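You operate a simulated robot arm through the tools that you are given. There is no shell and no other tool. Be economical: measure what you need, move in short steps, check, and stop when the job is done.

Carry out the task below with a simulated robot arm. There is one attempt and no reset: what you move stays moved.

TASK
Pull the lid of the blue box open.
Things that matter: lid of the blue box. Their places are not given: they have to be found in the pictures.

It is judged by the outcome, as a careful person would: the job done as asked, and still so three seconds after it is handed in. It fails if anything else is knocked over, pushed out of place, dropped, spilled or broken.

THE ROBOT
A 7-joint arm with a two-finger parallel gripper, fixed in place. Base frame: the origin is at the foot of the arm, x ahead of it, y to its left, z up. Lengths are in m, angles in degrees, forces in N, time in s.
Its first joint turns from -66.0 to 66.0 degrees. Payload 2.5 kg.
Tool frame: the origin (TCP) lies between the finger pads and is the grasp point; the fingertips stand 0.023 m ahead of it; z points along the fingers, y is the line along which they close. The gripper opens to 0.094 m. The fingers are 0.038 m wide and 0.01 m thick; the gripper's body (0.054 by 0.096 m) begins 0.039 m behind the TCP.
Orientation is told as [roll, pitch, yaw] about the base's x, y, z axes, in that order, counted from this pose: with the fingers straight down and closing along the base's y, the tool's x points along the base's -x, its y along +y and its z along -z.

THE INTERFACE
- The arm moves only by the tool servo_tool. Its argument "rows" is text: rows parted by semicolons, each of 7 numbers parted by spaces: the turn, a rotation vector about the tool's x, y, z in degrees, then the shift along the tool's x, y, z in m, then the closure, from 0 (fully open) to 1 (shut). In form: ax ay az dx dy dz gripper; .... A call has 1 to 20 rows; each row shifts and turns the commanded pose from where the row before left it, along the tool's axes as they then stand. A row lasts 0.2 s, in which the tool goes at most 0.05 m and 8.6 degrees; a call with a longer step from one row to the next is refused whole, and so is a gripper value outside its range. A pose out of reach is approached as far as the arm can. The call stops where the force on the tool passes 40 N (or 10 N more than at its start, if that is more) or the arm is blocked; 0.2 s more then pass. The fingers move at their own pace (about 0.108 m/s each) and stop on an object; they squeeze with about 21 N. The grip force told is the motor's: it shows also when the fingers shut on nothing. Time passes only in rows, and 0.2 s behind the last, so rows that do not move let the fingers close. It gives the time, the measured TCP pose, the force on the tool (base axes), the opening and the grip force at its end, in the units of the frame above (readings bear some noise), and new pictures: "pictures" is both (left out), scene, wrist or none.
- Cameras (640 x 400 px; columns grow to the right, rows downward): "scene" is fixed at [0.1273, -0.406, 0.5611]; the picture's right is [0.79, -0.62, 0.00], its down [-0.24, -0.31, -0.92] and it looks along [0.57, 0.73, -0.39] (base axes); focal length 365 px, centre (320, 200). "wrist" rides on the gripper at [-0.039, 0, -0.044] in the tool frame; the picture's right is [0.00, -1.00, 0.00], its down [0.97, 0.00, -0.24] and it looks along [0.24, 0.00, 0.97] (tool axes); focal length 218 px, centre (320, 200).
- measure_at(camera, pixels): for up to 12 pixels [column, row] of the newest picture of that camera ("zoom" is the newest enlarged one), the place [x, y, z] in the base frame of the surface seen there, good to about 0.003 m. No time passes.
- close_up(camera, box): a new picture of the part [left, top, right, bottom] of that camera's present view, enlarged. No time passes.
- finish_job(): hands the job in; it is judged then, once.

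Work in short steps. Measure before you move; look again where a grasp or a placing could have gone wrong, and mend it. You have 60 turns and 120 pictures in all, the two below and enlarged ones among them. Open the gripper and draw the arm clear of the work before you hand the job in, unless the task says otherwise; then end with one line.

The tools are called as name(argument=value, ...) on one line, values as JSON. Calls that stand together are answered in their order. servo_tool: Moves the arm, as the interface text tells. Its arguments: {"type":"object","properties":{"rows":{"type":"string"},"pictures":{"type":"string","enum":["both","scene","wrist","none"]}},"required":["rows"]} The other tools are called the same way: measure_at (camera, pixels) gives the place of the surface under pixels of a picture; close_up (camera, box) takes an enlarged picture of a part of a camera's view; finish_job () hands the job in.

At the start:

```text
time: 0.0
position: [0.425, -0.0637, 0.3436]
tcp_rot: [0.0, 0.0, 0.0]
force: [0.2, 0.4, 0.9]
gripper_width: 0.094
finger_force: 0.2
```

scene: 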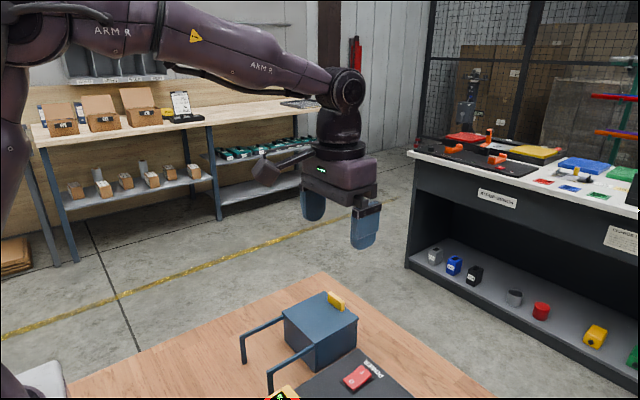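
wrist: 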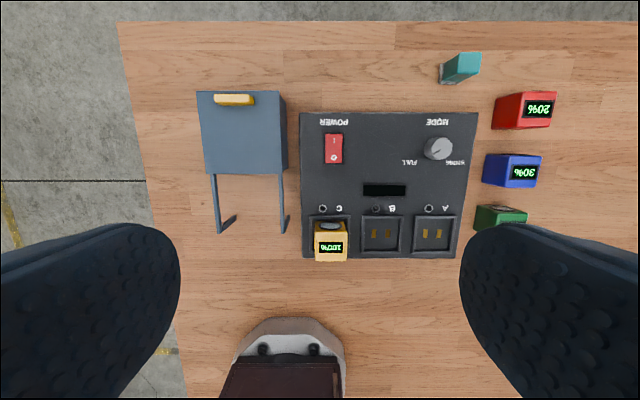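

The blue box shows in the scene at about (320,330), with a yellow tab at (336,301). I'll enlarge it and measure it.

close_up(camera="scene", box=[220, 270, 400, 400])

close_up(camera="wrist", box=[170, 70, 330, 250])

measure_at(camera="wrist", pixels=[[235, 99], [218, 97], [252, 97], [200, 94], [278, 94], [207, 172], [284, 165], [240, 135], [216, 200], [219, 230], [283, 230], [282, 190]])

measure_at(camera="scene", pixels=[[336, 295], [336, 303], [330, 296], [343, 306], [318, 315], [290, 318], [356, 320], [320, 345], [318, 365], [242, 336], [270, 374], [245, 360]])

```text
3.08 times, centred on (310, 335) of scene
```

zoom: 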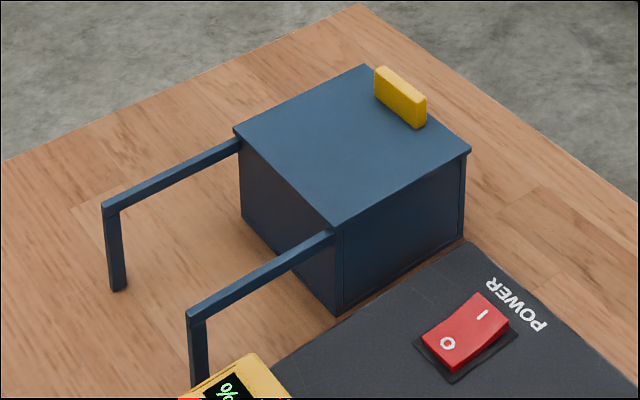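

```text
2.22 times, centred on (250, 160) of wrist
```

zoom: 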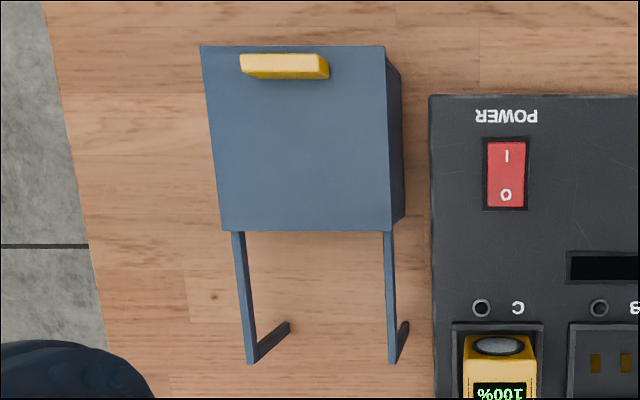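

```text
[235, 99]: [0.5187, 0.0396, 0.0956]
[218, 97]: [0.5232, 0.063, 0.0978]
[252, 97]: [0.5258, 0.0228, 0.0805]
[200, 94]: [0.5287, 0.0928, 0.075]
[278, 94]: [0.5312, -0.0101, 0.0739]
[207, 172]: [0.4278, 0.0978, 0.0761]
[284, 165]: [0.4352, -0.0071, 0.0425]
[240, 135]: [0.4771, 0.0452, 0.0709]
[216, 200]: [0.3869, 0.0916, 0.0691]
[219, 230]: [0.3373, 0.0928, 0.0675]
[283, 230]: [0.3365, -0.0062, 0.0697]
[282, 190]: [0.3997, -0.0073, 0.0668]
```

```text
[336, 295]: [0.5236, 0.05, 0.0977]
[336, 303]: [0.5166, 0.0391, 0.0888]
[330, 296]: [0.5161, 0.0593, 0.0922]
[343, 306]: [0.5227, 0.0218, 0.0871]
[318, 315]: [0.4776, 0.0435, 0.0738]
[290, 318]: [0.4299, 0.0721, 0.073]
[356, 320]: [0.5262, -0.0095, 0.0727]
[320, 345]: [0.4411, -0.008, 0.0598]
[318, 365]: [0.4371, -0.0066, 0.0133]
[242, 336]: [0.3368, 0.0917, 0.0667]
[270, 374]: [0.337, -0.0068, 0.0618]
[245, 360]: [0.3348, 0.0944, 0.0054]
```

The lid is a thin plate with its top at z≈0.074. The yellow handle spans x 0.516–0.527, y 0.022–0.063, up to z≈0.098, and two rails run toward the robot. I'll go above the handle first.

servo_tool(rows="0 0 0 -0.0193 0.0212 0.0327 0;0 0 0 -0.0193 0.0212 0.0327 0;0 0 0 -0.0193 0.0212 0.0327 0;0 0 0 -0.0193 0.0212 0.0327 0;0 0 0 -0.0193 0.0212 0.0327 0;0 0 0 0 0 0 0")

```text
time: 1.4
position: [0.5223, 0.041, 0.1803]
tcp_rot: [0.0, 0.0, 0.1]
force: [-0.1, -0.1, -0.7]
gripper_width: 0.0935
finger_force: 0.1
```

scene: 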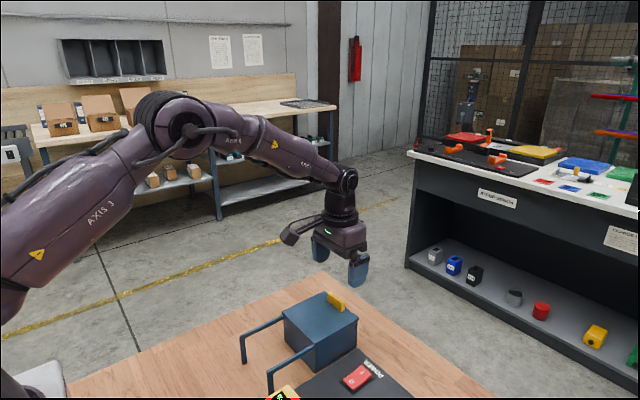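
wrist: 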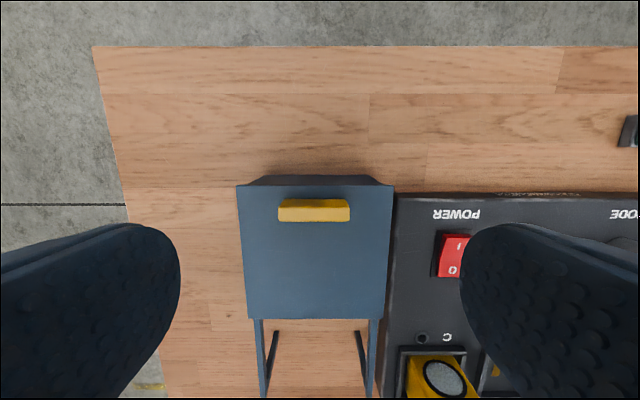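

The handle is at (314,210) in the wrist view, so I'll measure it more finely.

measure_at(camera="wrist", pixels=[[281, 204], [347, 204], [314, 201], [314, 208], [314, 215], [314, 240], [314, 314], [242, 250], [388, 250], [258, 340], [374, 340]])

close_up(camera="wrist", box=[220, 160, 410, 400])

```text
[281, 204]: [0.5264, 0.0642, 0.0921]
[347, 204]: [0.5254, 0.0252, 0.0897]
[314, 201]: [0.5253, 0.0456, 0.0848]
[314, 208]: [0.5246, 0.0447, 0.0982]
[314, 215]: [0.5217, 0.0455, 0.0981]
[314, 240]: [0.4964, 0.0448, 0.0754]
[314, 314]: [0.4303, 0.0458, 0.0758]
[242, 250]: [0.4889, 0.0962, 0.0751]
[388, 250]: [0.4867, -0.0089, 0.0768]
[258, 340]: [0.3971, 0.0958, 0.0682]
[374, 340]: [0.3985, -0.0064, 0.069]
```

```text
1.67 times, centred on (315, 280) of wrist
```

zoom: 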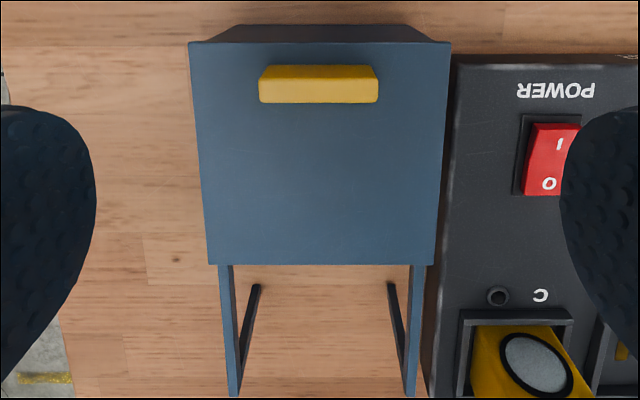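

The handle's centre is (0.522, 0.0445). I'll descend to TCP z≈0.103, which puts the tips at 0.080 above the lid at 0.0755, and close on the handle.

servo_tool(rows="0 0 0 0 0.0035 0.026 0;0 0 0 0 0 0.026 0.2;0 0 0 0 0 0.025 0.2;0 0 0 0 0 0 0.3;0 0 0 0 0 0 1;0 0 0 0 0 0 1;0 0 0 0 0 0 1")

```text
time: 3.0
position: [0.5224, 0.0458, 0.1018]
tcp_rot: [0.0, 0.0, 0.0]
force: [0.0, -2.3, -2.6]
gripper_width: 0.044
finger_force: 44.8
```

scene: 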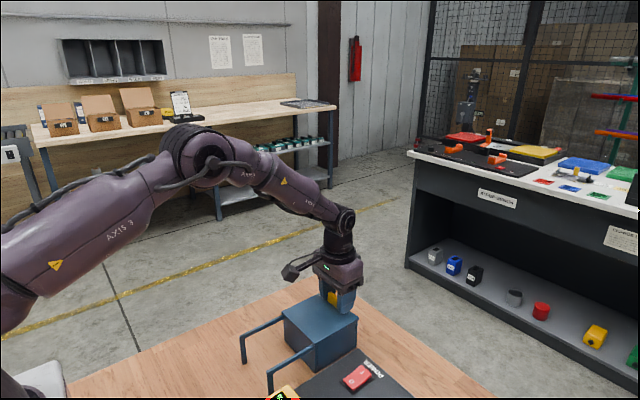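
wrist: 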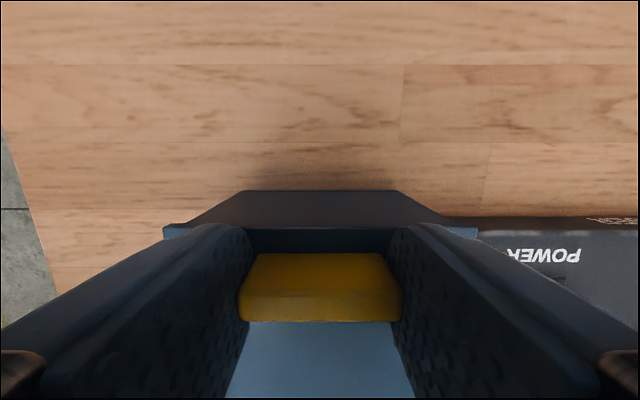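

The handle is gripped, with an opening of 0.044. I'll test a gentle pull toward the robot along the rails.

servo_tool(rows="0 0 0 0.005 0 0 1;0 0 0 0.005 0 0 1;0 0 0 0.005 0 0 1")

```text
time: 3.8
position: [0.5059, 0.0455, 0.1018]
tcp_rot: [-0.1, 0.0, -0.1]
force: [0.5, -8.4, -7.5]
gripper_width: 0.0433
finger_force: 45.0
```

scene: 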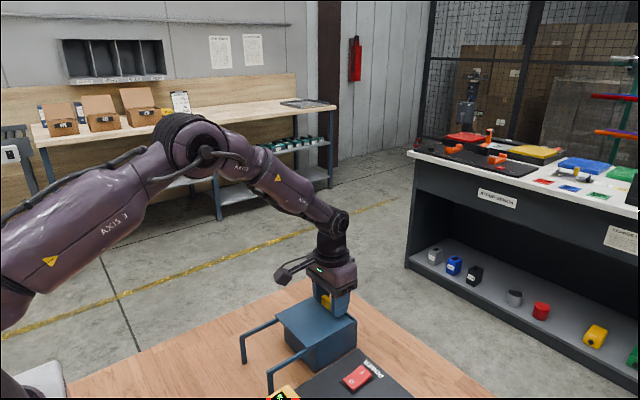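
wrist: 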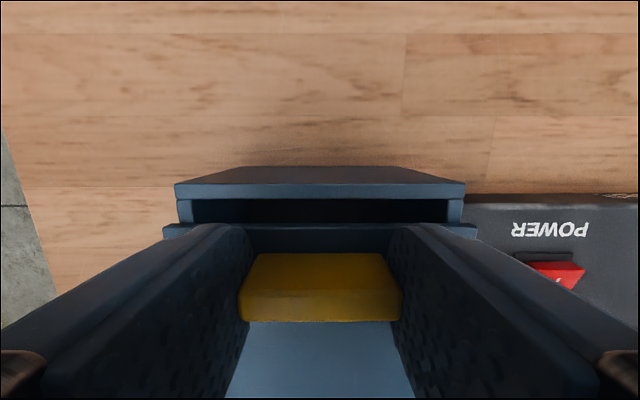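

The lid slides: the box's opening now shows behind it in the wrist view. I'll keep pulling toward -x, easing the small sideways load.

servo_tool(rows="0 0 0 0.008 -0.0007 0.0004 1;0 0 0 0.008 0 0 1;0 0 0 0.008 0 0 1;0 0 0 0.008 0 0 1;0 0 0 0.008 0 0 1;0 0 0 0.008 0 0 1")

```text
time: 5.2
position: [0.4583, 0.0452, 0.1024]
tcp_rot: [0.0, 0.0, 0.0]
force: [0.4, -6.5, -7.8]
gripper_width: 0.0438
finger_force: 45.1
```

scene: 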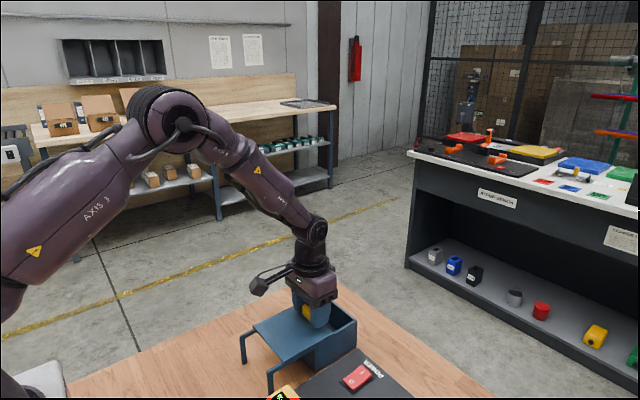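
wrist: 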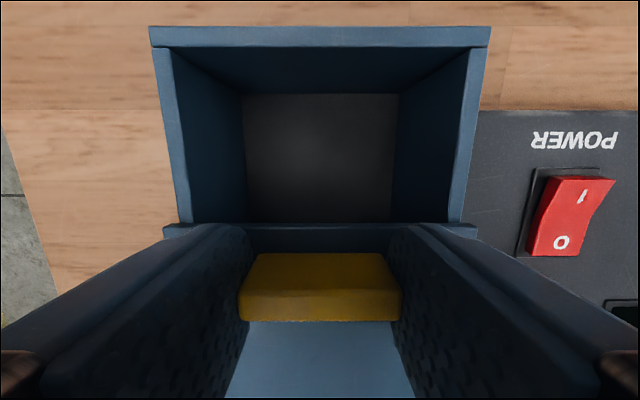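

The lid is about two thirds open. I'll pull further in small steps and watch the force for the end stop.

servo_tool(rows="0 0 0 0.006 0 0 1;0 0 0 0.006 0 0 1;0 0 0 0.005 0 0 1;0 0 0 0.004 0 0 1;0 0 0 0.003 0 0 1")

```text
time: 6.4
position: [0.4349, 0.0443, 0.1024]
tcp_rot: [0.0, 0.1, 0.0]
force: [0.0, -7.5, -17.2]
gripper_width: 0.0434
finger_force: 45.1
```

scene: 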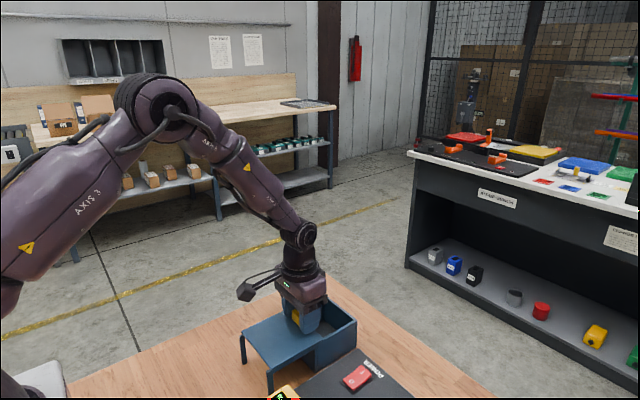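
wrist: 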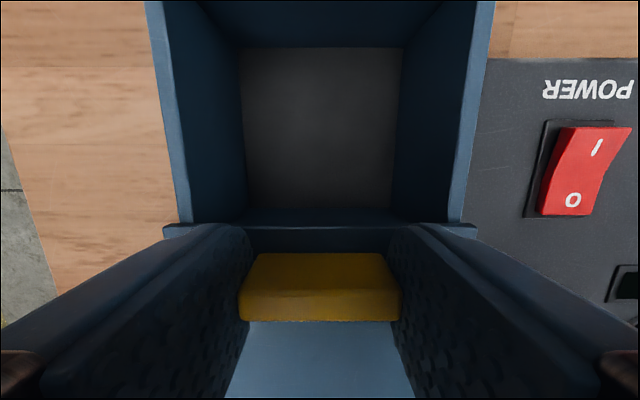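

The lid has moved 0.088, and the tool is lifting slightly against the rails. I'll ease that load and pull a little more to find the end.

servo_tool(rows="0 0 0 0.002 -0.0005 0.001 1;0 0 0 0.003 0 0 1;0 0 0 0.003 0 0 1;0 0 0 0 0 0 1")

```text
time: 7.4
position: [0.4262, 0.044, 0.1022]
tcp_rot: [0.0, -0.2, 0.0]
force: [-0.2, -2.7, 5.6]
gripper_width: 0.0436
finger_force: 45.3
```

scene: 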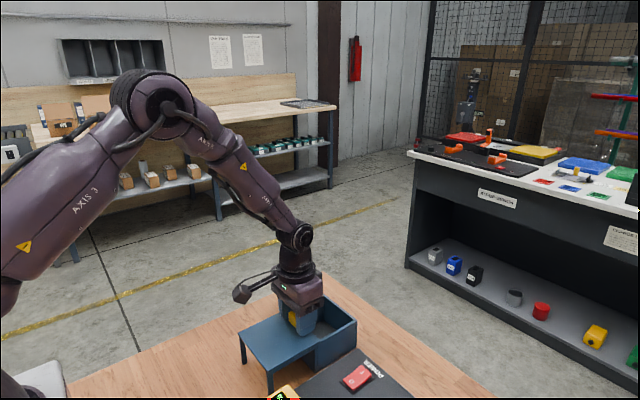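
wrist: 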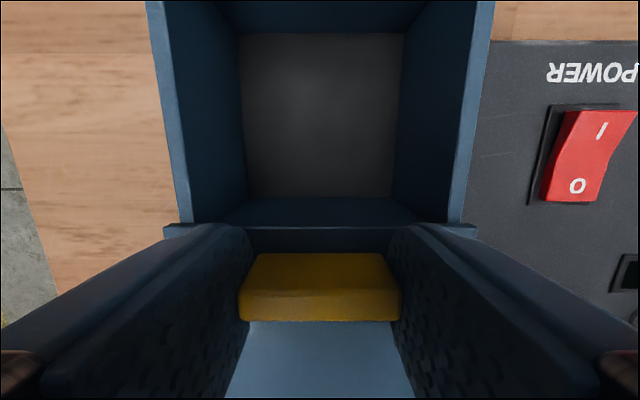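

The lid has travelled about 0.096 m, its near edge is at the rail ends, and the box is fully uncovered. I'll release and draw up.

servo_tool(rows="0 0 0 0 0 0 0.3;0 0 0 0 0 0 0.3;0 0 0 0 0 0 0.2;0 0 0 0 0 -0.02 0.2;0 0 0 0 0 -0.04 0.2;0 0 0 0 0 -0.045 0;0 0 0 0 0 -0.045 0;0 0 0 0 0 -0.045 0;0 0 0 0 0 0 0")

```text
time: 9.4
position: [0.4261, 0.0451, 0.2972]
tcp_rot: [0.0, 0.0, 0.0]
force: [-0.5, -0.5, 0.6]
gripper_width: 0.0942
finger_force: 0.2
```

scene: 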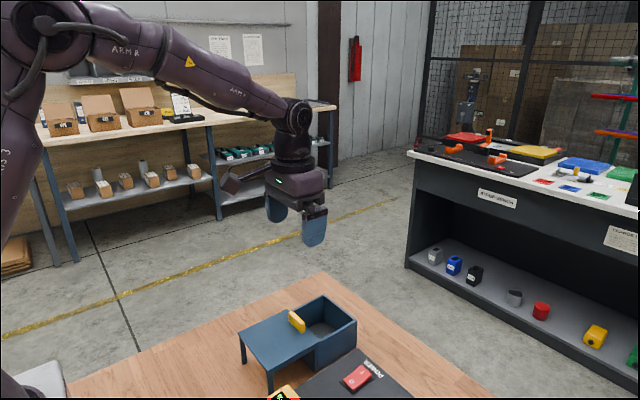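
wrist: 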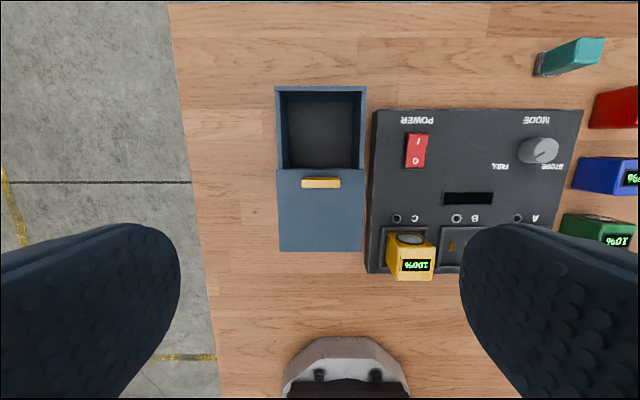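

The lid rests on its rails, the box is open, nothing else has moved and the arm is clear, so I'm handing in.

finish_job()

```text
The job is handed in.
```

The blue box's lid is fully open: I slid it about 0.096 m along its rails, where it now rests, then released it and moved the arm clear with nothing else disturbed.
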